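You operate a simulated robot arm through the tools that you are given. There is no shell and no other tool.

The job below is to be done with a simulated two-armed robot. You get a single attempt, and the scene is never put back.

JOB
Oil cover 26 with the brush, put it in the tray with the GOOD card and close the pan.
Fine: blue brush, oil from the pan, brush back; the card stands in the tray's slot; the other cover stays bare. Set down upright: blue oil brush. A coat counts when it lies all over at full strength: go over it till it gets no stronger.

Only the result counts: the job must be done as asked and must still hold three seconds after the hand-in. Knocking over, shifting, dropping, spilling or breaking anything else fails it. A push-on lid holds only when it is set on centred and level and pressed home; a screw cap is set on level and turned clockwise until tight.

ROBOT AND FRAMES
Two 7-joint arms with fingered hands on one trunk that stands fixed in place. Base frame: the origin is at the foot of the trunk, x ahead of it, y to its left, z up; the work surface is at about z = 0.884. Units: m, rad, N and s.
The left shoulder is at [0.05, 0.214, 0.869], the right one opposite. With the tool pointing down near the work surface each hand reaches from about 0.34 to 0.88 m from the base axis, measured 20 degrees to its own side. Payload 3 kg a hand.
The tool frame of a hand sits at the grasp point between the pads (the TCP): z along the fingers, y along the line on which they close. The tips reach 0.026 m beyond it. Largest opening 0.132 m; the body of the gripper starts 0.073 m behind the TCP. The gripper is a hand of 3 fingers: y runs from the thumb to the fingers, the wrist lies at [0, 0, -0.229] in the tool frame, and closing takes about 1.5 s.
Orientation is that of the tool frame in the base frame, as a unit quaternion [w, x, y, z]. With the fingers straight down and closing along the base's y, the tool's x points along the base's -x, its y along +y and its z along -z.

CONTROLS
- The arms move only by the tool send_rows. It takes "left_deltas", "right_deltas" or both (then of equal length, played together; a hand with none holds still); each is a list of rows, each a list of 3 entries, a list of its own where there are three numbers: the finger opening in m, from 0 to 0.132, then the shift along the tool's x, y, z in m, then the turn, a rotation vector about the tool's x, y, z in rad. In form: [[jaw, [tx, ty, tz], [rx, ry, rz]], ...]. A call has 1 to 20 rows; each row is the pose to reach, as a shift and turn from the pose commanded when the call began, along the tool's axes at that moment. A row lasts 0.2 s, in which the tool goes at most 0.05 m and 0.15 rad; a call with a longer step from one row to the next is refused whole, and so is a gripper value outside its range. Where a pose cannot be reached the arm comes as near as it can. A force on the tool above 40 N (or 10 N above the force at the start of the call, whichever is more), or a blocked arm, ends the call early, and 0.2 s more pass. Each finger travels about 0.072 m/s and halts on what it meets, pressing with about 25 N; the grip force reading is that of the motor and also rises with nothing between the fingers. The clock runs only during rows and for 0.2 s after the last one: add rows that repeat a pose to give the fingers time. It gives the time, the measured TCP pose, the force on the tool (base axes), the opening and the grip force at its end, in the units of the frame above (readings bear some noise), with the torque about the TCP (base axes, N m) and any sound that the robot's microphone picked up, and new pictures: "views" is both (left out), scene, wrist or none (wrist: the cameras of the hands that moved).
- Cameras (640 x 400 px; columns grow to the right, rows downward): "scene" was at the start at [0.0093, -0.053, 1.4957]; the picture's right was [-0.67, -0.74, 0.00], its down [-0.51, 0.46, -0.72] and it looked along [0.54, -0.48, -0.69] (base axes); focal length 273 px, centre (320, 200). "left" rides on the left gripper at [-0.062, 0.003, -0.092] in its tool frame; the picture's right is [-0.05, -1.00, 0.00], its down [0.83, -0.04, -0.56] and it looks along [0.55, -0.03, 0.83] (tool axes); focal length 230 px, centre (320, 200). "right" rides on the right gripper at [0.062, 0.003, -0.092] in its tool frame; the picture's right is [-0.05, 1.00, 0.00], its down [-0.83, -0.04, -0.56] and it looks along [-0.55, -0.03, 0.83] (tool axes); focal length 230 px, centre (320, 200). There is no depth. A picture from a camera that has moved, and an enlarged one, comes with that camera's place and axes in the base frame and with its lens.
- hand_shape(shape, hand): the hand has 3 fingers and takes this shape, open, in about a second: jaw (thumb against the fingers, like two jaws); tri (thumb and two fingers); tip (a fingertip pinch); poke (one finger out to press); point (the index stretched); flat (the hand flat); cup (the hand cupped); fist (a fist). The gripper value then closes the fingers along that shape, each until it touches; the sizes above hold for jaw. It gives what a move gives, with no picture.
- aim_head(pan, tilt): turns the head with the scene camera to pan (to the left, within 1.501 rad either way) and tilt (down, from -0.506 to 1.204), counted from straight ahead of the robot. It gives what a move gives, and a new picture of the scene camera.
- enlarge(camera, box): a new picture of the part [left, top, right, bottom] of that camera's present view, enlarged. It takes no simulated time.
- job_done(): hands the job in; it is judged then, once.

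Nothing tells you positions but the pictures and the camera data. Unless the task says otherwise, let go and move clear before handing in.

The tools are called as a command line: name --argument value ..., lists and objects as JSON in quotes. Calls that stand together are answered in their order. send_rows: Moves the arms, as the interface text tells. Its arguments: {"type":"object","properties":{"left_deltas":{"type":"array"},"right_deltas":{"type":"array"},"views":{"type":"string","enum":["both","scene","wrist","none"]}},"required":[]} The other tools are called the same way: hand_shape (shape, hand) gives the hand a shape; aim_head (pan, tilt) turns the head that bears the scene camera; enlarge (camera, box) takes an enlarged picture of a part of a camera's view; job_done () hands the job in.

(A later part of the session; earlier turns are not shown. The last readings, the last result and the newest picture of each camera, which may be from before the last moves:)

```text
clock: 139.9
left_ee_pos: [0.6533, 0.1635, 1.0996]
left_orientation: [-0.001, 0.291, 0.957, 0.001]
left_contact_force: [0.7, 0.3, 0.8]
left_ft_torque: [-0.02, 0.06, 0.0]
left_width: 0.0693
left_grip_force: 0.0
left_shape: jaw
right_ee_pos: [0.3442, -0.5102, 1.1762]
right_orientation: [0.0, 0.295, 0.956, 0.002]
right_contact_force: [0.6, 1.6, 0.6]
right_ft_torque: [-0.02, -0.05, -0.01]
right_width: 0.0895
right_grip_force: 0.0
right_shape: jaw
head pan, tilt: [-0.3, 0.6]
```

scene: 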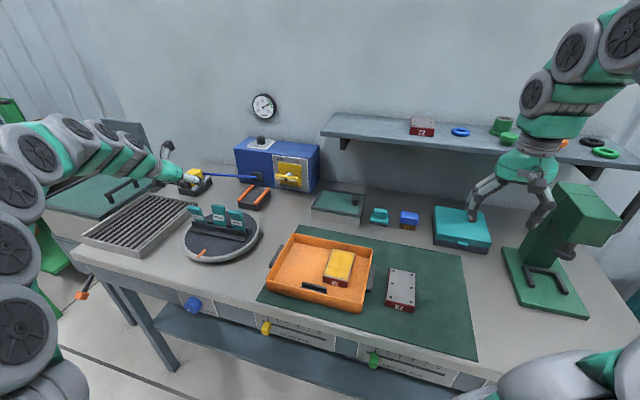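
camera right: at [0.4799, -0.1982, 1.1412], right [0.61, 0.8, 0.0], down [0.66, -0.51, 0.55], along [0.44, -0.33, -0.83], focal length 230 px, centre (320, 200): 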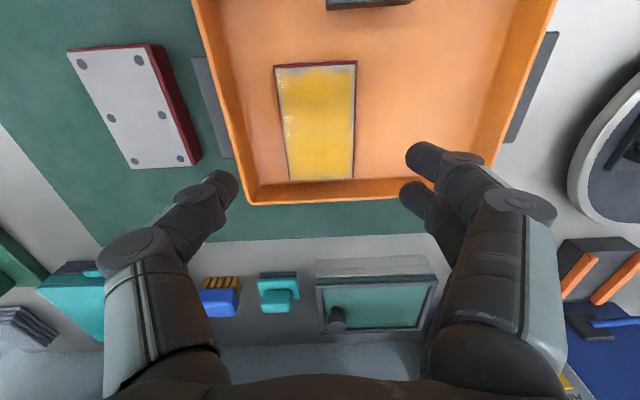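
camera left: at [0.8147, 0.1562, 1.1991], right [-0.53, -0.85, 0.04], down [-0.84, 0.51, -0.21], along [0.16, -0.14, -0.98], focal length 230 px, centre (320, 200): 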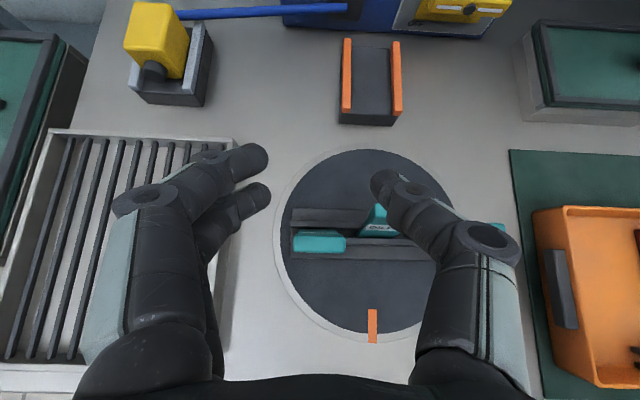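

send_rows --left_deltas '[[0.07, [0, 0, 0], [0, 0, -0.1428]], [0.07, [0, 0, 0], [0, 0, -0.2856]], [0.07, [0, 0, 0], [0, 0, -0.4284]], [0.07, [0, 0, 0], [0, 0, -0.5712]], [0.07, [0, 0, 0], [0, 0, -0.714]], [0.07, [0, 0, 0], [0, 0, -0.8568]], [0.07, [0, 0, 0], [0, 0, -0.9996]], [0.07, [0, 0, 0], [0, 0, -1.1424]], [0.07, [0, 0, 0], [0, 0, -1.2852]], [0.07, [0, 0, 0], [0, 0, -1.428]], [0.07, [0, 0, 0], [0, 0, -1.5708]], [0.07, [0, 0, 0], [0, 0, -1.5708]]]' --views "both"

```text
clock: 142.5
left_ee_pos: [0.6546, 0.1647, 1.1005]
left_orientation: [0.0, -0.472, 0.882, 0.0]
left_contact_force: [0.4, 0.0, 0.1]
left_ft_torque: [0.03, 0.0, -0.03]
left_width: 0.0696
left_grip_force: 0.2
left_shape: jaw
right_ee_pos: [0.3425, -0.5084, 1.1768]
right_orientation: [0.001, 0.295, 0.956, 0.002]
right_contact_force: [0.3, 0.3, 0.3]
right_ft_torque: [0.0, 0.0, -0.03]
right_width: 0.0896
right_grip_force: 0.1
right_shape: jaw
head pan, tilt: [-0.3, 0.6]
camera left: at [0.6867, 0.2165, 1.1919], right [0.86, -0.51, 0.0], down [-0.42, -0.71, 0.56], along [-0.28, -0.48, -0.83], focal length 230 px, centre (320, 200)
```

scene: 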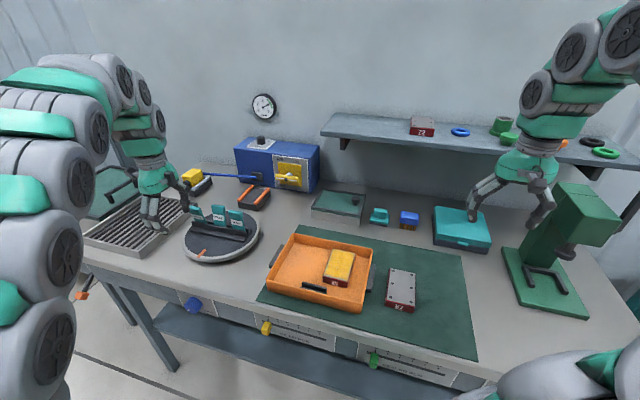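
left: 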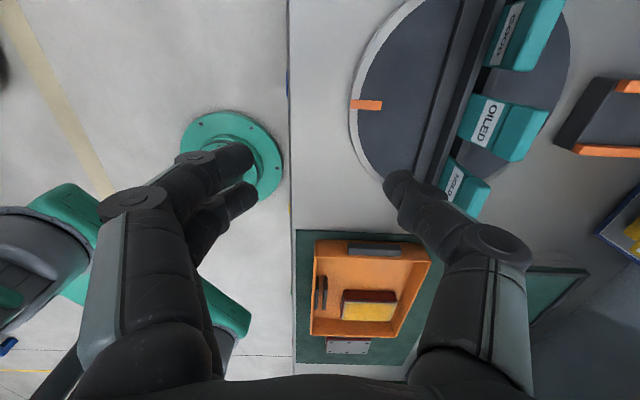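

The quarter turn works. Now I lean the hand sideways (wrist to the right) so the far card is within reach, and shift left in line with the card.

send_rows --left_deltas '[[0.07, [0, 0, 0], [0, -0.1375, 0]], [0.07, [0, 0, 0], [0, -0.275, 0]], [0.07, [0, 0, 0], [0, -0.4125, 0]], [0.07, [0, 0, 0], [0, -0.55, 0]], [0.07, [0, 0, 0], [0, -0.55, 0]]]' --views "none"

send_rows --left_deltas '[[0.07, [-0.0138, 0, 0.0298], [0, 0, 0]], [0.07, [-0.0378, -0.02, 0.0702], [0, 0, 0]], [0.07, [-0.0378, -0.065, 0.0702], [0, 0, 0]], [0.07, [-0.0378, -0.105, 0.0702], [0, 0, 0]], [0.07, [-0.0378, -0.105, 0.0702], [0, 0, 0]]]' --views "both"

```text
clock: 143.7
left_ee_pos: [0.6548, 0.1636, 1.1]
left_orientation: [0.24, -0.453, 0.849, 0.129]
left_contact_force: [-0.1, -1.1, 0.1]
left_ft_torque: [0.0, -0.05, -0.01]
left_width: 0.0695
left_grip_force: 0.0
left_shape: jaw
right_ee_pos: [0.3441, -0.5094, 1.1762]
right_orientation: [0.001, 0.295, 0.955, 0.001]
right_contact_force: [-0.4, -0.5, 0.2]
right_ft_torque: [-0.02, -0.01, 0.0]
right_width: 0.0895
right_grip_force: 0.0
right_shape: jaw
head pan, tilt: [-0.3, 0.6]
```

```text
refused: row 2 steps farther than a row can; nothing moved
```

send_rows --left_deltas '[[0.07, [-0.019, 0, 0.0351], [0, 0, 0]], [0.07, [-0.038, 0, 0.0702], [0, 0, 0]], [0.07, [-0.038, -0.04, 0.0702], [0, 0, 0]], [0.07, [-0.038, -0.08, 0.0702], [0, 0, 0]], [0.07, [-0.038, -0.11, 0.0702], [0, 0, 0]], [0.07, [-0.038, -0.11, 0.0702], [0, 0, 0]]]' --views "both"

enlarge --camera "left" --box '[220, 60, 480, 260]'

```text
clock: 145.1
left_ee_pos: [0.7851, 0.1608, 1.0614]
left_orientation: [0.24, -0.453, 0.849, 0.128]
left_contact_force: [-0.4, 0.2, -0.1]
left_ft_torque: [-0.01, 0.01, 0.01]
left_width: 0.0695
left_grip_force: 0.0
left_shape: jaw
right_ee_pos: [0.3442, -0.5095, 1.1779]
right_orientation: [0.0, 0.295, 0.955, 0.002]
right_contact_force: [-0.4, 0.0, -0.4]
right_ft_torque: [0.01, 0.0, 0.02]
right_width: 0.0897
right_grip_force: 0.1
right_shape: jaw
head pan, tilt: [-0.3, 0.6]
camera left: at [0.7846, 0.1659, 1.1715], right [0.85, -0.52, 0.03], down [-0.52, -0.85, 0.04], along [0.0, -0.05, -1.0], focal length 230 px, centre (320, 200)
```

scene: 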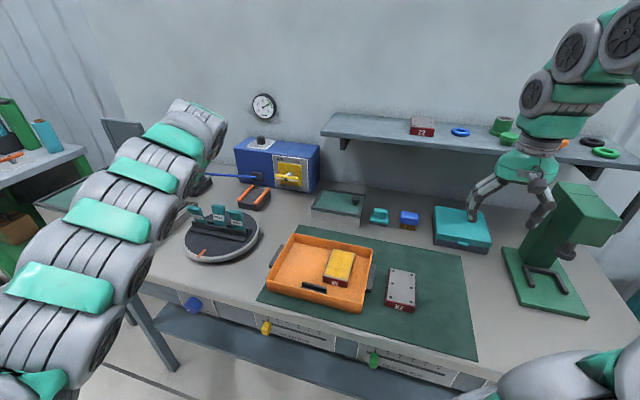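
left: 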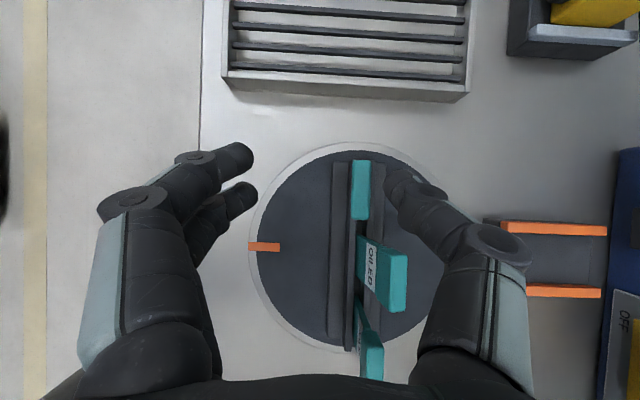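

```text
2.00 times, centred on (350, 160) of left
camera zoom: at [0.7846, 0.1659, 1.1715], right [0.85, -0.52, 0.03], down [-0.52, -0.85, 0.04], along [0.0, -0.05, -1.0], focal length 460 px, centre (260, 280)
```

zoom: 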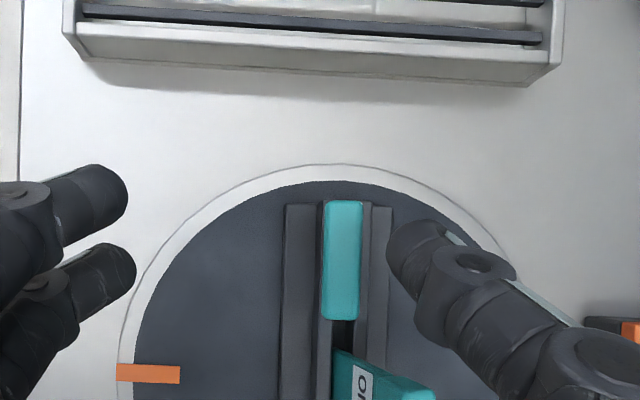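

From straight above I see the GOOD card's head at depth 0.596, left 0.579 in bench terms. I move over it with the fingers open front and back.

send_rows --left_deltas '[[0.07, [0.006, -0.021, 0.0081], [0, 0, 0]], [0.07, [0.0119, -0.042, 0.0162], [0, 0, 0]], [0.07, [0.0119, -0.042, 0.0162], [0, 0, 0]]]' --views "both"

enlarge --camera "left" --box '[220, 100, 420, 260]'

enlarge --camera "scene" --box '[150, 160, 260, 250]'

```text
clock: 145.9
left_ee_pos: [0.8204, 0.1365, 1.04]
left_orientation: [0.239, -0.453, 0.849, 0.128]
left_contact_force: [-0.1, -0.1, -0.4]
left_ft_torque: [0.0, -0.03, 0.0]
left_width: 0.0696
left_grip_force: 0.1
left_shape: jaw
right_ee_pos: [0.3437, -0.5095, 1.1763]
right_orientation: [0.001, 0.294, 0.956, 0.002]
right_contact_force: [-0.2, -0.1, 0.5]
right_ft_torque: [0.03, 0.01, -0.01]
right_width: 0.0899
right_grip_force: 0.0
right_shape: jaw
head pan, tilt: [-0.3, 0.6]
camera left: at [0.8196, 0.1414, 1.1507], right [0.85, -0.52, 0.03], down [-0.52, -0.85, 0.04], along [0.0, -0.05, -1.0], focal length 230 px, centre (320, 200)
```

scene: 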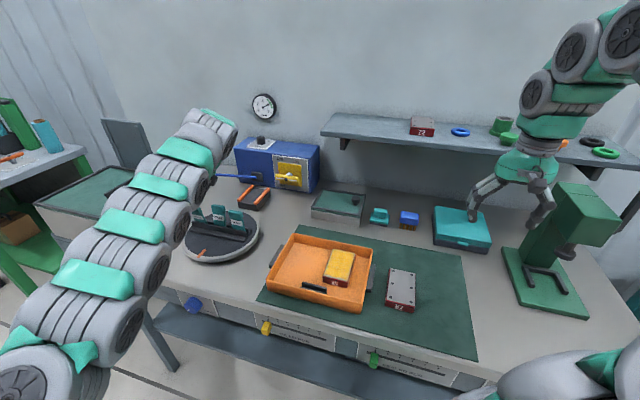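
left: 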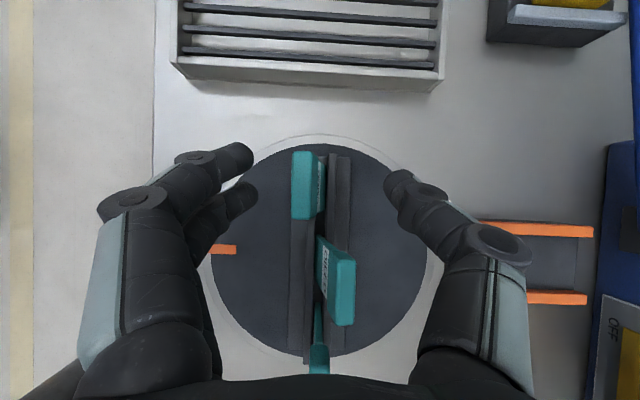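

```text
2.50 times, centred on (320, 180) of left
camera zoom: at [0.8196, 0.1414, 1.1507], right [0.85, -0.52, 0.03], down [-0.52, -0.85, 0.04], along [0.0, -0.05, -1.0], focal length 575 px, centre (320, 250)
```

zoom: 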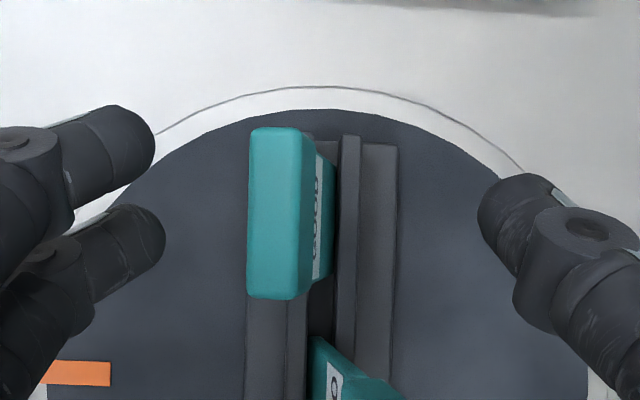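

```text
4.44 times, centred on (205, 205) of scene
camera zoom: at [0.0324, -0.0242, 1.5096], right [-0.3, -0.96, 0.0], down [-0.54, 0.17, -0.83], along [0.79, -0.24, -0.56], focal length 1212 px, centre (831, 178)
```

zoom: 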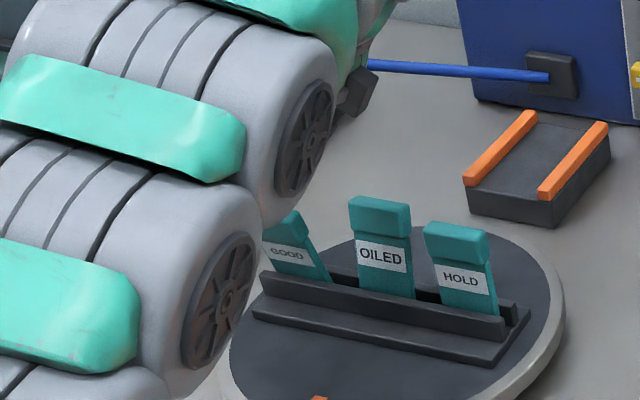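

The card leans 18° forward. I centre the hand on the slot line and lower until the fingertips are level with the card's head, so that closing brings it upright.

send_rows --left_deltas '[[0.08, [0, -0.0072, 0], [0, 0, 0]], [0.08, [0.0083, -0.0072, 0.0126], [0, 0, 0]], [0.08, [0.0166, -0.0072, 0.0251], [0, 0, 0]], [0.08, [0.0166, -0.0072, 0.0251], [0, 0, 0]]]' --views "wrist"

enlarge --camera "left" --box '[220, 100, 420, 260]'

enlarge --camera "scene" --box '[170, 180, 250, 245]'

```text
clock: 146.9
left_ee_pos: [0.8234, 0.1304, 1.0093]
left_orientation: [0.24, -0.453, 0.849, 0.128]
left_contact_force: [-0.9, -0.6, -0.7]
left_ft_torque: [0.01, -0.01, 0.02]
left_width: 0.0792
left_grip_force: 0.0
left_shape: jaw
right_ee_pos: [0.3426, -0.5096, 1.1765]
right_orientation: [0.0, 0.295, 0.956, 0.001]
right_contact_force: [0.6, -0.5, 0.3]
right_ft_torque: [0.0, -0.01, -0.01]
right_width: 0.0895
right_grip_force: 0.1
right_shape: jaw
head pan, tilt: [-0.3, 0.6]
camera left: at [0.8241, 0.1351, 1.1207], right [0.85, -0.52, 0.03], down [-0.52, -0.85, 0.04], along [0.0, -0.05, -1.0], focal length 230 px, centre (320, 200)
```

left: 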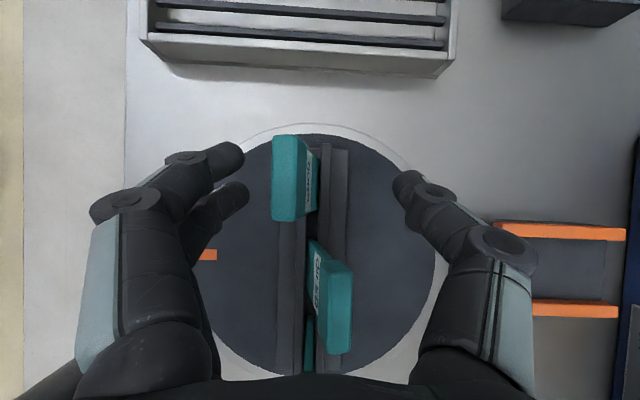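

```text
2.50 times, centred on (320, 180) of left
camera zoom: at [0.8241, 0.1351, 1.1207], right [0.85, -0.52, 0.03], down [-0.52, -0.85, 0.04], along [0.0, -0.05, -1.0], focal length 575 px, centre (320, 250)
```

zoom: 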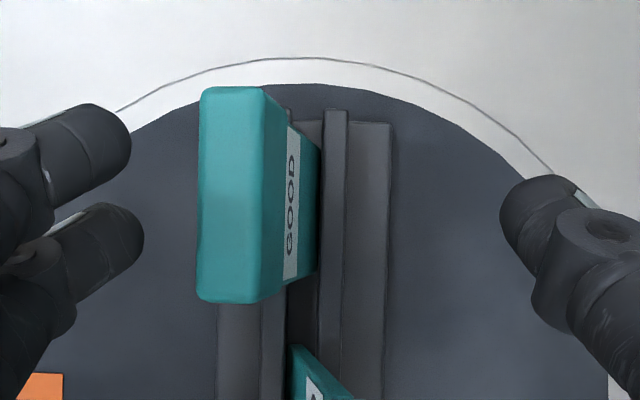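

```text
6.15 times, centred on (210, 212) of scene
camera zoom: at [0.0324, -0.0241, 1.5096], right [-0.3, -0.96, 0.0], down [-0.54, 0.17, -0.83], along [0.79, -0.24, -0.56], focal length 1678 px, centre (997, 123)
```

zoom: 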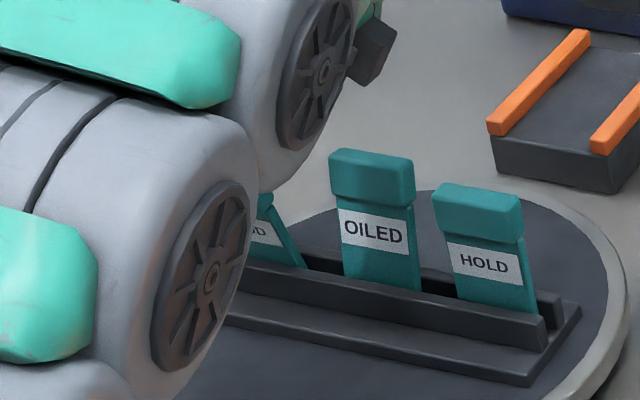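

send_rows --left_deltas '[[0.065, [0, 0, 0], [0, 0, 0]], [0.05, [0, 0, 0], [0, 0, 0]], [0.038, [0, 0, 0], [0, 0, 0]], [0.028, [0, 0, 0], [0, 0, 0]], [0.028, [0, 0, 0], [0, 0, 0]]]' --views "wrist"

enlarge --camera "left" --box '[220, 100, 420, 260]'

```text
clock: 148.1
left_ee_pos: [0.8246, 0.131, 1.0106]
left_orientation: [0.239, -0.454, 0.848, 0.129]
left_contact_force: [0.6, -0.6, -0.2]
left_ft_torque: [-0.01, 0.01, -0.03]
left_width: 0.0283
left_grip_force: 0.0
left_shape: jaw
right_ee_pos: [0.3442, -0.5082, 1.1769]
right_orientation: [0.001, 0.295, 0.955, 0.002]
right_contact_force: [-0.5, 0.2, -0.8]
right_ft_torque: [0.03, -0.01, -0.01]
right_width: 0.0897
right_grip_force: 0.1
right_shape: jaw
head pan, tilt: [-0.3, 0.6]
camera left: at [0.824, 0.1353, 1.1207], right [0.85, -0.52, 0.03], down [-0.52, -0.85, 0.04], along [0.0, -0.05, -1.0], focal length 230 px, centre (320, 200)
```

left: 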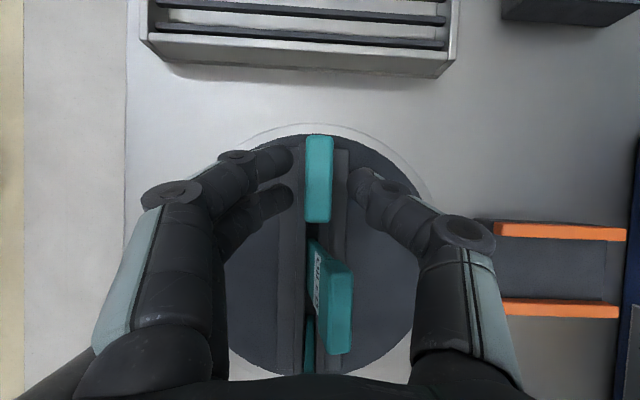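

```text
2.50 times, centred on (320, 180) of left
camera zoom: at [0.824, 0.1353, 1.1207], right [0.85, -0.52, 0.03], down [-0.52, -0.85, 0.04], along [0.0, -0.05, -1.0], focal length 575 px, centre (320, 250)
```

zoom: 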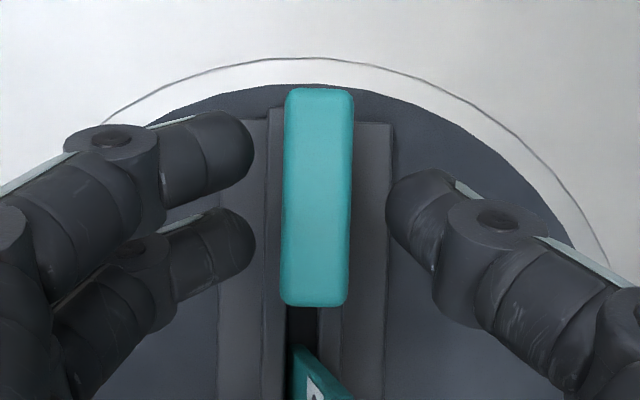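

The card has come upright between the fingers. I close firmly on its head.

send_rows --left_deltas '[[0.02, [0, 0, 0], [0, 0, 0]], [0.012, [0, 0, 0], [0, 0, 0]], [0.004, [0, 0, 0], [0, 0, 0]], [0.0, [0, 0, 0], [0, 0, 0]], [0.0, [0, 0, 0], [0, 0, 0]]]' --views "wrist"

enlarge --camera "left" --box '[220, 100, 420, 260]'

```text
clock: 149.3
left_ee_pos: [0.8243, 0.1295, 1.0106]
left_orientation: [0.24, -0.453, 0.849, 0.128]
left_contact_force: [0.4, -1.2, 0.2]
left_ft_torque: [0.02, 0.02, 0.03]
left_width: 0.0087
left_grip_force: 24.5
left_shape: jaw
right_ee_pos: [0.3437, -0.51, 1.1776]
right_orientation: [0.0, 0.295, 0.955, 0.002]
right_contact_force: [-0.1, -0.8, -0.9]
right_ft_torque: [-0.03, 0.01, -0.05]
right_width: 0.0897
right_grip_force: 0.0
right_shape: jaw
head pan, tilt: [-0.3, 0.6]
camera left: at [0.824, 0.1353, 1.1207], right [0.85, -0.52, 0.03], down [-0.52, -0.85, 0.04], along [0.0, -0.05, -1.0], focal length 230 px, centre (320, 200)
```

left: 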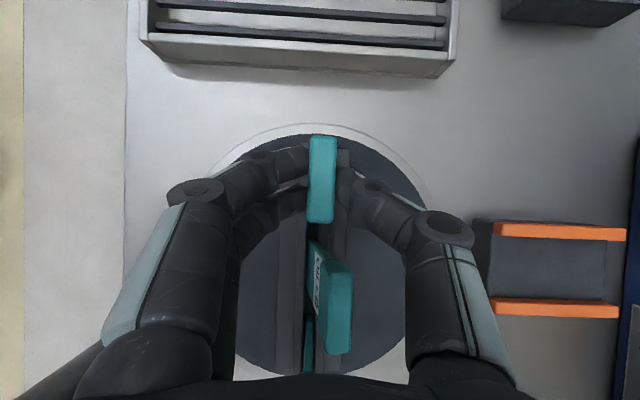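

```text
2.50 times, centred on (320, 180) of left
camera zoom: at [0.824, 0.1353, 1.1207], right [0.85, -0.52, 0.03], down [-0.52, -0.85, 0.04], along [0.0, -0.05, -1.0], focal length 575 px, centre (320, 250)
```

zoom: 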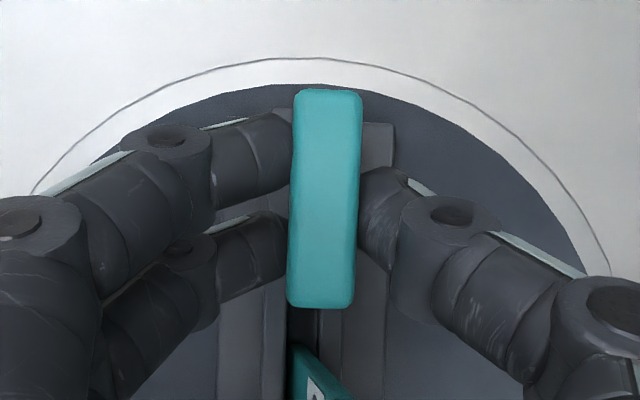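

Gripped (25 N). I lift it straight out of the rack.

send_rows --left_deltas '[[0.0, [-0.0079, 0, -0.0128], [0, 0, 0]], [0.0, [-0.0157, 0, -0.0256], [0, 0, 0]], [0.0, [-0.0236, 0, -0.0383], [0, 0, 0]], [0.0, [-0.0262, 0, -0.0426], [0, 0, 0]]]' --views "both"

enlarge --camera "scene" --box '[160, 150, 260, 250]'

enlarge --camera "left" --box '[220, 100, 420, 260]'

```text
clock: 150.3
left_ee_pos: [0.8238, 0.131, 1.0599]
left_orientation: [0.239, -0.453, 0.849, 0.128]
left_contact_force: [-0.2, -0.8, -1.2]
left_ft_torque: [0.02, -0.01, -0.04]
left_width: 0.0088
left_grip_force: 24.7
left_shape: jaw
right_ee_pos: [0.3437, -0.5092, 1.1767]
right_orientation: [0.0, 0.295, 0.955, 0.001]
right_contact_force: [-0.1, 1.0, -0.4]
right_ft_torque: [-0.03, -0.01, 0.02]
right_width: 0.0898
right_grip_force: 0.1
right_shape: jaw
head pan, tilt: [-0.3, 0.6]
camera left: at [0.8238, 0.1353, 1.1703], right [0.85, -0.52, 0.03], down [-0.52, -0.85, 0.04], along [0.0, -0.05, -1.0], focal length 230 px, centre (320, 200)
```

scene: 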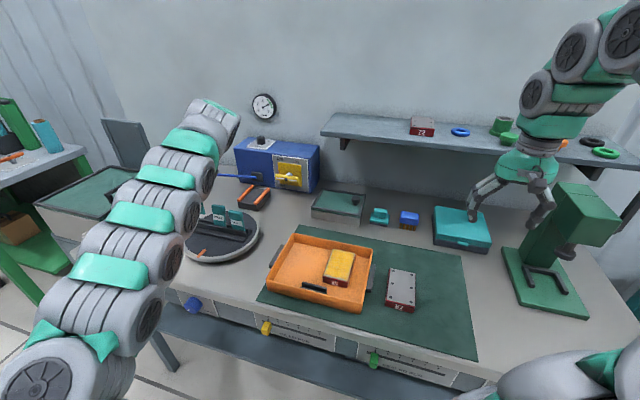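
left: 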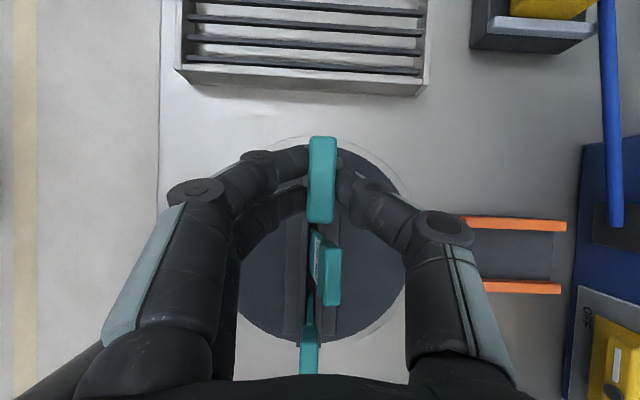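

```text
4.00 times, centred on (210, 200) of scene
camera zoom: at [0.0324, -0.0241, 1.5096], right [-0.3, -0.96, 0.0], down [-0.54, 0.17, -0.83], along [0.79, -0.24, -0.56], focal length 1091 px, centre (760, 200)
```

zoom: 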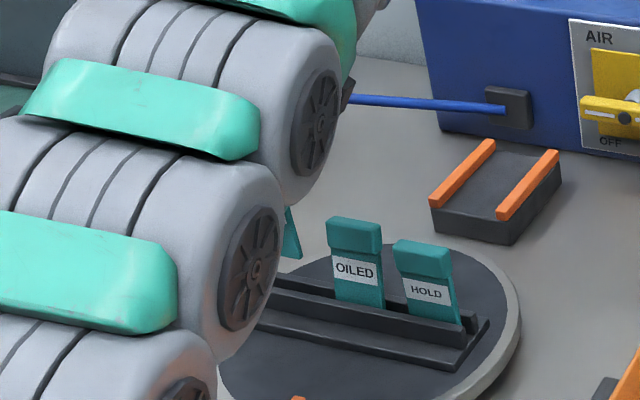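

```text
2.50 times, centred on (320, 180) of left
camera zoom: at [0.8238, 0.1353, 1.1703], right [0.85, -0.52, 0.03], down [-0.52, -0.85, 0.04], along [0.0, -0.05, -1.0], focal length 575 px, centre (320, 250)
```

zoom: 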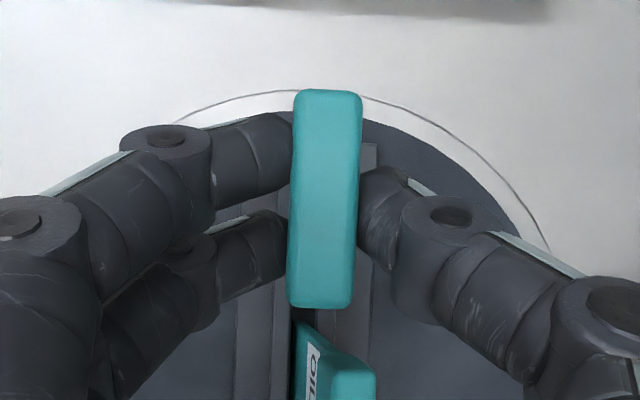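

The card came out cleanly. I move the right hand further aside and then carry the card toward the tray: first back toward the robot, then right along the bench.

send_rows --left_deltas '[[0.0, [0, 0.035, 0], [0, 0, 0]], [0.0, [0, 0.07, 0], [0, 0, 0]], [0.0, [-0.005, 0.105, -0.0085], [0, 0, 0]], [0.0, [-0.0105, 0.1378, -0.017], [0, 0, 0]], [0.0, [-0.0105, 0.1378, -0.017], [0, 0, 0]]]' --right_deltas '[[0.09, [0, -0.03, -0.02], [0, 0, 0]], [0.09, [0, -0.06, -0.04], [0, 0, 0]], [0.09, [0, -0.08, -0.06], [0, 0, 0]], [0.09, [0, -0.09, -0.07], [0, 0, 0]], [0.09, [0, -0.09, -0.07], [0, 0, 0]]]' --views "both"

enlarge --camera "scene" --box '[100, 130, 260, 270]'

```text
clock: 151.5
left_ee_pos: [0.7093, 0.2072, 1.0812]
left_orientation: [0.239, -0.454, 0.849, 0.128]
left_contact_force: [0.7, 0.3, -0.4]
left_ft_torque: [0.01, 0.01, 0.05]
left_width: 0.0088
left_grip_force: 25.5
left_shape: jaw
right_ee_pos: [0.2933, -0.5837, 1.2464]
right_orientation: [0.0, 0.294, 0.956, 0.001]
right_contact_force: [0.6, 1.2, -0.1]
right_ft_torque: [0.0, -0.01, 0.01]
right_width: 0.0895
right_grip_force: 0.1
right_shape: jaw
head pan, tilt: [-0.3, 0.6]
camera right: at [0.2425, -0.5462, 1.3392], right [0.6, 0.8, 0.0], down [0.66, -0.5, 0.56], along [0.44, -0.33, -0.83], focal length 230 px, centre (320, 200)
camera left: at [0.7095, 0.2132, 1.1908], right [0.85, -0.52, 0.03], down [-0.52, -0.85, 0.04], along [0.0, -0.05, -1.0], focal length 230 px, centre (320, 200)
```

scene: 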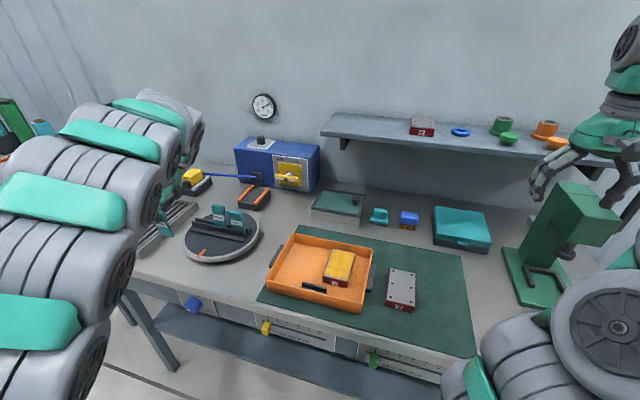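
right: 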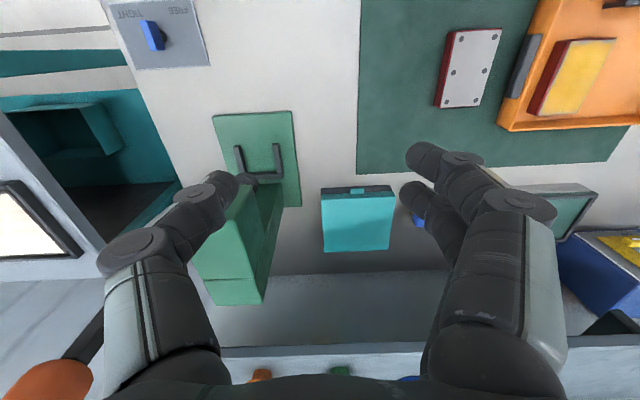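
left: 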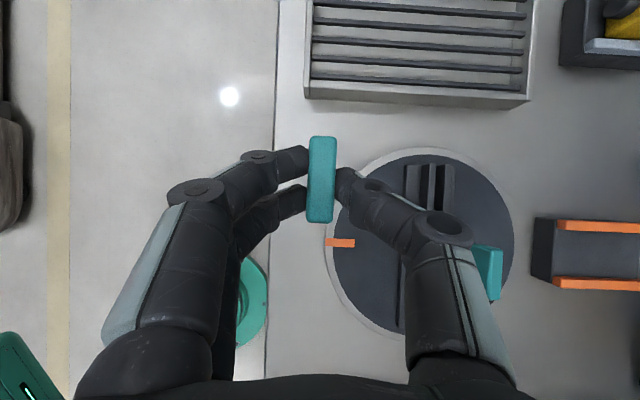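

```text
2.86 times, centred on (180, 200) of scene
camera zoom: at [0.0324, -0.0241, 1.5096], right [-0.3, -0.96, 0.0], down [-0.54, 0.17, -0.83], along [0.79, -0.24, -0.56], focal length 779 px, centre (720, 200)
```

zoom: 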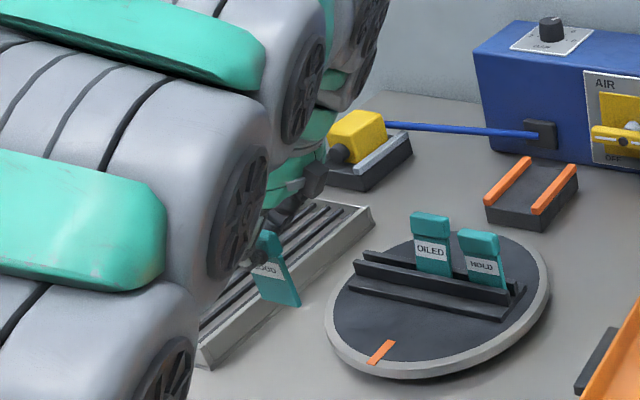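

enlarge --camera "scene" --box '[140, 190, 200, 240]'

enlarge --camera "left" --box '[260, 110, 400, 250]'

```text
8.00 times, centred on (170, 215) of scene
camera zoom: at [0.0324, -0.0241, 1.5096], right [-0.3, -0.96, 0.0], down [-0.54, 0.17, -0.83], along [0.79, -0.24, -0.56], focal length 2182 px, centre (1520, 80)
```

zoom: 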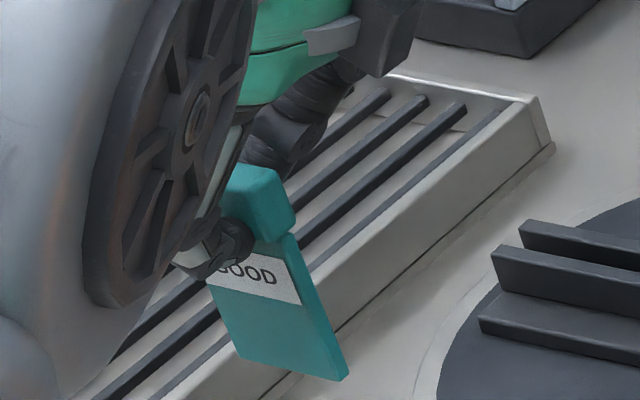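

```text
2.86 times, centred on (330, 180) of left
camera zoom: at [0.7095, 0.2132, 1.1908], right [0.85, -0.52, 0.03], down [-0.52, -0.85, 0.04], along [0.0, -0.05, -1.0], focal length 657 px, centre (291, 257)
```

zoom: 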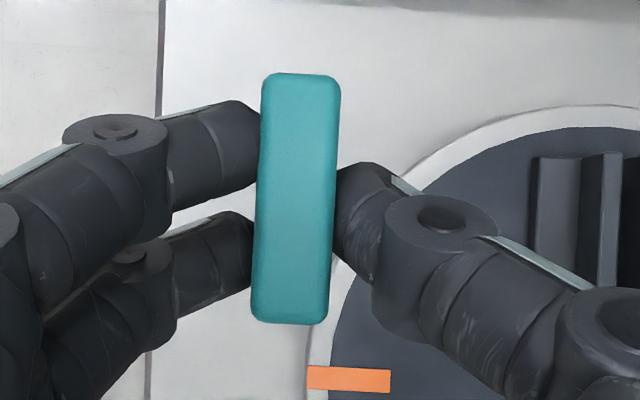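

The card hangs upright in the hand, its foot about 0.10 below the tool point. I carry it along the bench to above the tray's slot.

send_rows --left_deltas '[[0.0, [0.037, 0, -0.0227], [0, 0, 0]], [0.0, [0.074, 0, -0.0455], [0, 0, 0]], [0.0, [0.111, 0, -0.0682], [0, 0, 0]], [0.0, [0.148, -0.001, -0.0909], [0, 0, 0]], [0.0, [0.185, -0.001, -0.1137], [0, 0, 0]], [0.0, [0.2219, -0.001, -0.1364], [0, 0, 0]], [0.0, [0.2589, -0.0016, -0.1591], [0, 0, 0]], [0.0, [0.2959, -0.0016, -0.1818], [0, 0, 0]], [0.0, [0.3329, -0.0016, -0.2046], [0, 0, 0]], [0.0, [0.3699, -0.0016, -0.2273], [0, 0, 0]], [0.0, [0.3699, -0.0016, -0.2273], [0, 0, 0]]]' --views "both"

enlarge --camera "left" --box '[260, 110, 400, 270]'

enlarge --camera "scene" --box '[260, 190, 400, 310]'

```text
clock: 153.9
left_ee_pos: [0.4553, -0.0789, 1.1009]
left_orientation: [0.237, -0.451, 0.851, 0.127]
left_contact_force: [0.6, 0.6, -0.3]
left_ft_torque: [-0.03, -0.02, -0.01]
left_width: 0.0089
left_grip_force: 25.1
left_shape: jaw
left hand out of reach, approached as far as the arm can: row 8, 9, 10, 11
right_ee_pos: [0.2926, -0.583, 1.2465]
right_orientation: [0.0, 0.295, 0.956, 0.002]
right_contact_force: [0.3, 0.3, -0.3]
right_ft_torque: [0.01, -0.02, 0.01]
right_width: 0.0898
right_grip_force: 0.0
right_shape: jaw
head pan, tilt: [-0.3, 0.6]
camera left: at [0.4554, -0.074, 1.2104], right [0.85, -0.52, 0.03], down [-0.52, -0.85, 0.04], along [0.0, -0.05, -1.0], focal length 230 px, centre (320, 200)
```

scene: 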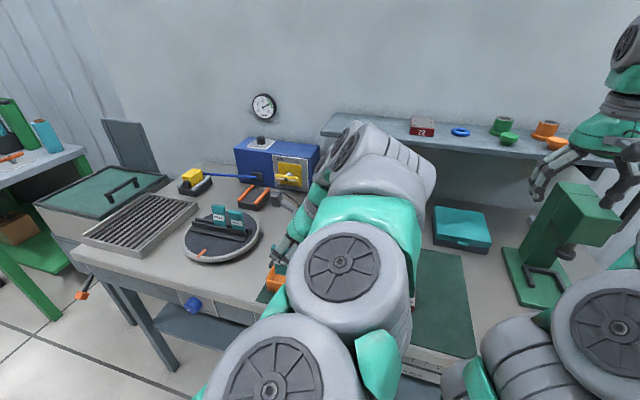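
left: 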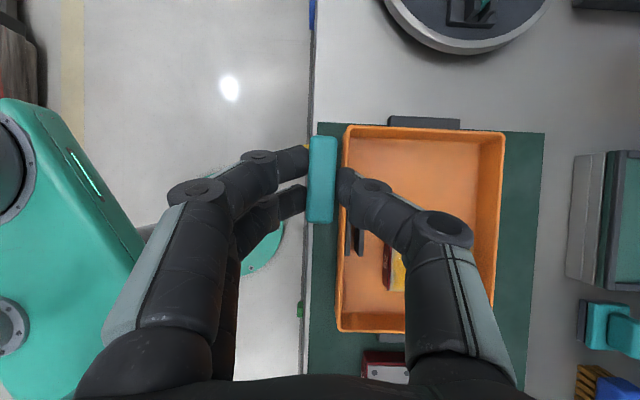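

```text
2.50 times, centred on (330, 190) of left
camera zoom: at [0.4554, -0.074, 1.2104], right [0.85, -0.52, 0.03], down [-0.52, -0.85, 0.04], along [0.0, -0.05, -1.0], focal length 575 px, centre (295, 225)
```

zoom: 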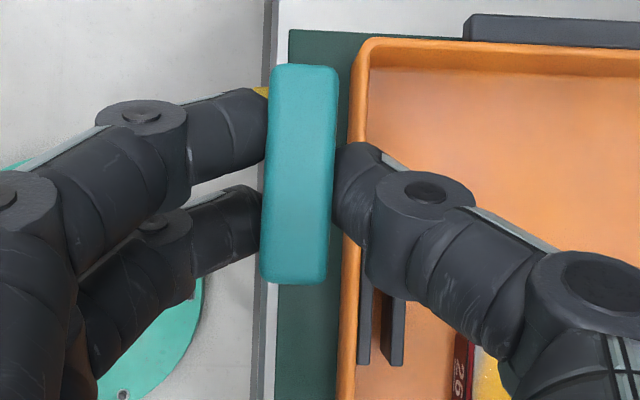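

```text
3.33 times, centred on (330, 250) of scene
camera zoom: at [0.0324, -0.0241, 1.5096], right [-0.3, -0.96, 0.0], down [-0.54, 0.17, -0.83], along [0.79, -0.24, -0.56], focal length 909 px, centre (287, 33)
```

zoom: 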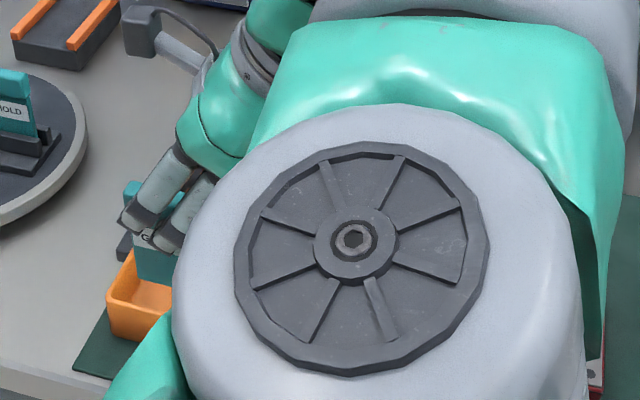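

The left arm cannot come this far right with the wrist on that side. The card carries its label on both faces, so I will turn the hand half a turn about the vertical; first I move to a free spot.

send_rows --left_deltas '[[0.0, [-0.0408, -0.0072, 0.0107], [0, 0, 0]], [0.0, [-0.0816, -0.0143, 0.0214], [0, 0, 0]], [0.0, [-0.1223, -0.0215, 0.0321], [0, 0, 0]], [0.0, [-0.1631, -0.0286, 0.0428], [0, 0, 0]], [0.0, [-0.1631, -0.0286, 0.0428], [0, 0, 0]]]' --views "none"

send_rows --left_deltas '[[0.0, [0, 0, 0], [0.0748, 0, 0.1217]], [0.0, [0, 0, 0], [0.1496, 0, 0.2434]], [0.0, [0, 0, 0], [0.2244, 0, 0.3651]], [0.0, [0, 0, 0], [0.2991, 0, 0.4867]], [0.0, [0, 0, 0], [0.3739, 0, 0.6084]], [0.0, [0, 0, 0], [0.4487, 0, 0.7301]], [0.0, [0, 0, 0], [0.5235, 0, 0.8518]], [0.0, [0, 0, 0], [0.5983, 0, 0.9735]], [0.0, [0, 0, 0], [0.6731, 0, 1.0952]], [0.0, [0, 0, 0], [0.7479, 0, 1.2169]], [0.0, [0, 0, 0], [0.8226, 0, 1.3385]]]' --views "both"

```text
clock: 155.1
left_ee_pos: [0.5719, 0.0386, 1.1487]
left_orientation: [0.239, -0.454, 0.849, 0.128]
left_contact_force: [0.1, -0.3, -0.6]
left_ft_torque: [-0.02, 0.01, 0.04]
left_width: 0.0085
left_grip_force: 25.1
left_shape: jaw
right_ee_pos: [0.2922, -0.5837, 1.247]
right_orientation: [0.0, 0.294, 0.956, 0.002]
right_contact_force: [-0.4, -0.4, -0.9]
right_ft_torque: [0.01, 0.01, -0.04]
right_width: 0.09
right_grip_force: 0.1
right_shape: jaw
head pan, tilt: [-0.3, 0.6]
```

```text
clock: 157.5
left_ee_pos: [0.5703, 0.0379, 1.1482]
left_orientation: [0.26, 0.281, 0.92, -0.08]
left_contact_force: [-0.2, 0.1, -0.3]
left_ft_torque: [-0.02, -0.03, 0.0]
left_width: 0.0086
left_grip_force: 25.2
left_shape: jaw
right_ee_pos: [0.2929, -0.5828, 1.2476]
right_orientation: [-0.001, 0.294, 0.956, 0.002]
right_contact_force: [0.0, -0.3, -0.4]
right_ft_torque: [0.0, 0.0, 0.01]
right_width: 0.0898
right_grip_force: 0.0
right_shape: jaw
head pan, tilt: [-0.3, 0.6]
camera left: at [0.5762, 0.0385, 1.2577], right [-0.52, -0.85, 0.03], down [-0.85, 0.52, 0.04], along [-0.05, 0.0, -1.0], focal length 230 px, centre (320, 200)
```

scene: 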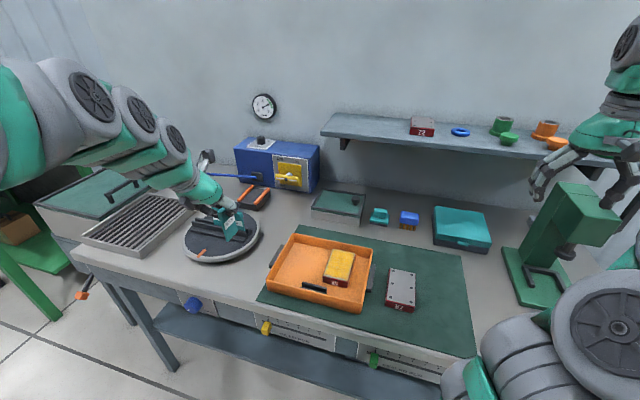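
left: 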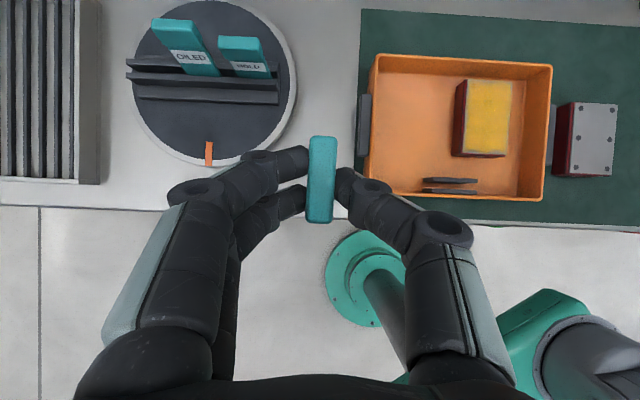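

send_rows --left_deltas '[[0.0, [0, 0, 0], [0.0748, 0, 0.1217]], [0.0, [0, 0, 0], [0.1496, 0, 0.2434]], [0.0, [0, 0, 0], [0.2244, 0, 0.3651]], [0.0, [0, 0, 0], [0.2991, 0, 0.4867]], [0.0, [0, 0, 0], [0.3739, 0, 0.6084]], [0.0, [0, 0, 0], [0.4487, 0, 0.7301]], [0.0, [0, 0, 0], [0.5235, 0, 0.8518]], [0.0, [0, 0, 0], [0.5983, 0, 0.9735]], [0.0, [0, 0, 0], [0.6731, 0, 1.0952]], [0.0, [0, 0, 0], [0.7479, 0, 1.2169]], [0.0, [0, 0, 0], [0.8226, 0, 1.3385]]]' --views "both"

```text
clock: 159.9
left_ee_pos: [0.5705, 0.0381, 1.1472]
left_orientation: [0.128, 0.849, 0.452, -0.241]
left_contact_force: [-0.7, -0.2, -0.2]
left_ft_torque: [-0.01, 0.0, 0.02]
left_width: 0.0085
left_grip_force: 25.0
left_shape: jaw
right_ee_pos: [0.2926, -0.5837, 1.2469]
right_orientation: [0.001, 0.295, 0.955, 0.001]
right_contact_force: [0.6, 0.2, -0.8]
right_ft_torque: [0.0, 0.0, -0.01]
right_width: 0.0896
right_grip_force: 0.1
right_shape: jaw
head pan, tilt: [-0.3, 0.6]
camera left: at [0.5717, 0.0332, 1.2576], right [-0.85, 0.52, 0.03], down [0.52, 0.85, 0.04], along [-0.01, 0.05, -1.0], focal length 230 px, centre (320, 200)
```

scene: 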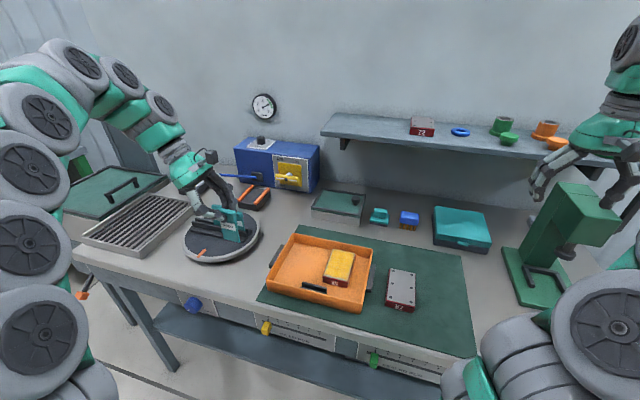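
left: 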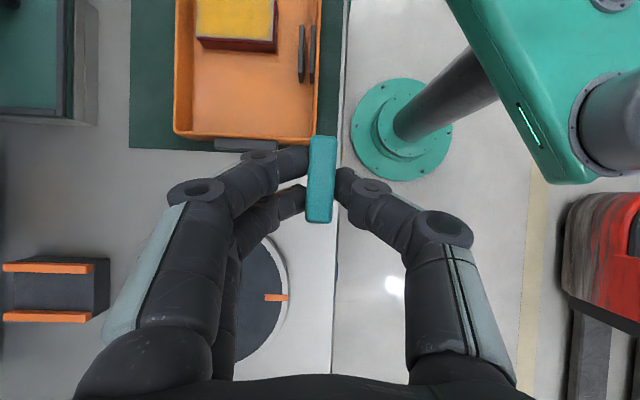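

The half turn worked and the label shows on this side too. I check the card's attitude.

enlarge --camera "scene" --box '[190, 170, 270, 260]'

enlarge --camera "left" --box '[260, 110, 400, 250]'

```text
4.44 times, centred on (230, 215) of scene
camera zoom: at [0.0324, -0.0241, 1.5096], right [-0.3, -0.96, 0.0], down [-0.54, 0.17, -0.83], along [0.79, -0.24, -0.56], focal length 1212 px, centre (720, 133)
```

zoom: 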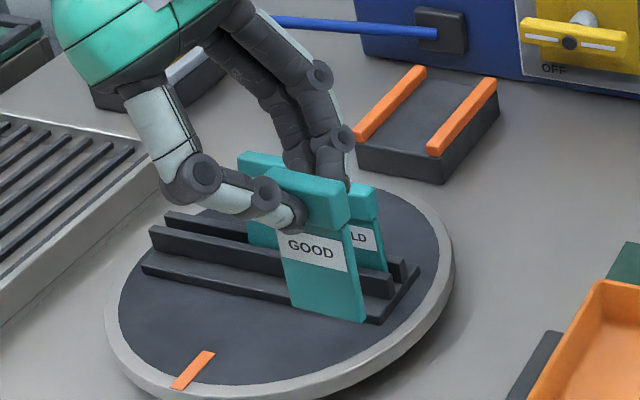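

```text
2.86 times, centred on (330, 180) of left
camera zoom: at [0.5717, 0.0332, 1.2576], right [-0.85, 0.52, 0.03], down [0.52, 0.85, 0.04], along [-0.01, 0.05, -1.0], focal length 657 px, centre (291, 257)
```

zoom: 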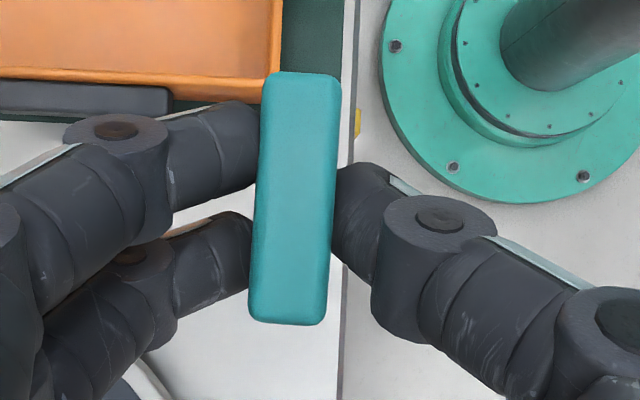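

enlarge --camera "scene" --box '[222, 200, 262, 250]'

```text
8.00 times, centred on (242, 225) of scene
camera zoom: at [0.0324, -0.0241, 1.5096], right [-0.3, -0.96, 0.0], down [-0.54, 0.17, -0.83], along [0.79, -0.24, -0.56], focal length 2182 px, centre (944, 0)
```

zoom: 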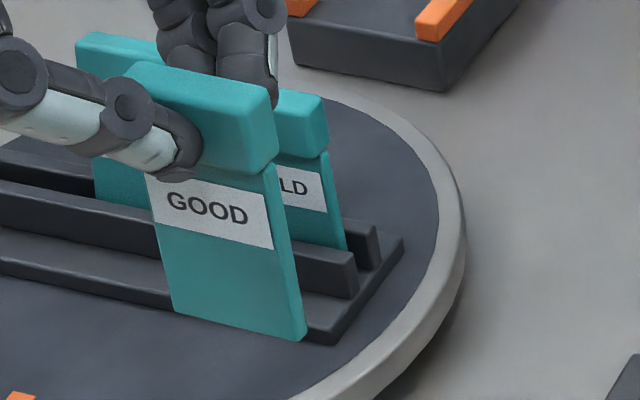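

The card seems to lean about 5° (foot toward the robot). I bring it above the slot at a safe height and then use the right hand's camera for a side view.

send_rows --left_deltas '[[0.0, [-0.03, 0.0049, 0.0255], [0, 0, 0]], [0.0, [-0.06, 0.0098, 0.051], [0, 0, 0]], [0.0, [-0.09, 0.0147, 0.0765], [0, 0, 0]], [0.0, [-0.12, 0.0196, 0.102], [0, 0, 0]], [0.0, [-0.1498, 0.0245, 0.1275], [0, 0, 0]], [0.0, [-0.135, 0.0245, 0.1515], [0, 0, 0]], [0.0, [-0.12, 0.0245, 0.176], [0, 0, 0]], [0.0, [-0.12, 0.0245, 0.176], [0, 0, 0]]]' --views "both"

enlarge --camera "scene" --box '[270, 220, 370, 310]'

enlarge --camera "left" --box '[260, 110, 400, 250]'

```text
clock: 161.7
left_ee_pos: [0.4834, -0.1374, 1.0597]
left_orientation: [0.128, 0.848, 0.454, -0.24]
left_contact_force: [-0.4, 0.0, -1.3]
left_ft_torque: [-0.01, 0.01, 0.05]
left_width: 0.0086
left_grip_force: 25.0
left_shape: jaw
right_ee_pos: [0.2922, -0.5842, 1.247]
right_orientation: [0.0, 0.295, 0.956, 0.001]
right_contact_force: [-1.0, 0.0, 0.3]
right_ft_torque: [-0.01, 0.0, 0.03]
right_width: 0.0899
right_grip_force: 0.1
right_shape: jaw
head pan, tilt: [-0.3, 0.6]
camera left: at [0.4838, -0.143, 1.1696], right [-0.85, 0.52, 0.03], down [0.52, 0.85, 0.04], along [0.0, 0.05, -1.0], focal length 230 px, centre (320, 200)
```

scene: 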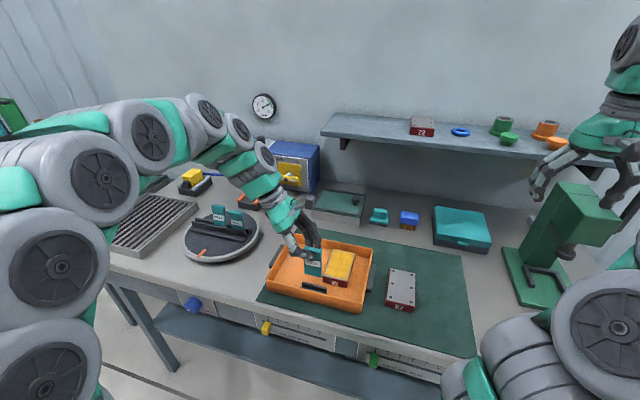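
left: 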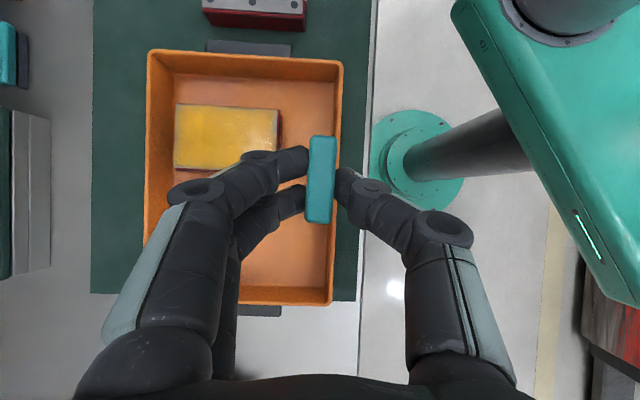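

```text
4.44 times, centred on (320, 265) of scene
camera zoom: at [0.0324, -0.0241, 1.5096], right [-0.3, -0.96, 0.0], down [-0.54, 0.17, -0.83], along [0.79, -0.24, -0.56], focal length 1212 px, centre (320, -89)
```

zoom: 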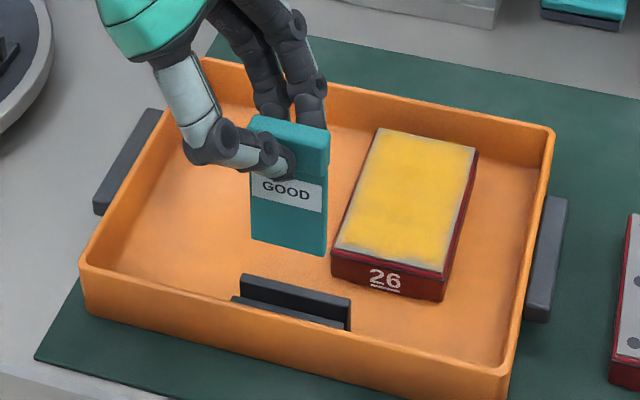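

```text
2.86 times, centred on (330, 180) of left
camera zoom: at [0.4838, -0.143, 1.1696], right [-0.85, 0.52, 0.03], down [0.52, 0.85, 0.04], along [0.0, 0.05, -1.0], focal length 657 px, centre (291, 257)
```

zoom: 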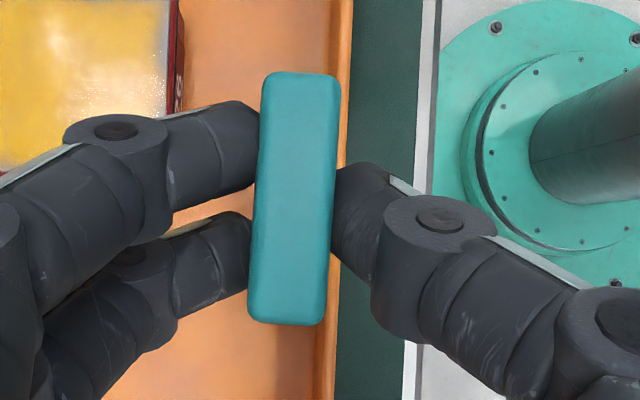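

enlarge --camera "scene" --box '[297, 240, 337, 290]'

```text
8.00 times, centred on (317, 265) of scene
camera zoom: at [0.0324, -0.0241, 1.5096], right [-0.3, -0.96, 0.0], down [-0.54, 0.17, -0.83], along [0.79, -0.24, -0.56], focal length 2182 px, centre (344, -320)
```

zoom: 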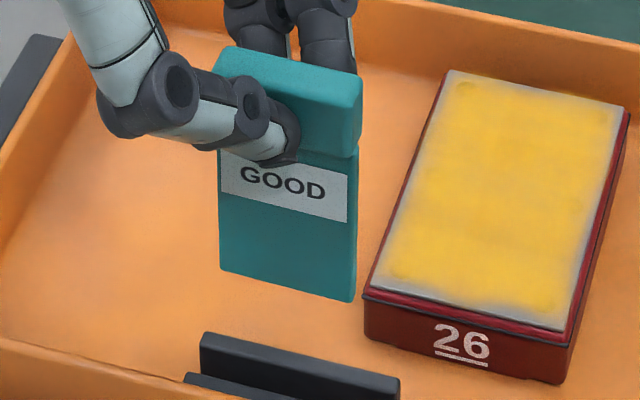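

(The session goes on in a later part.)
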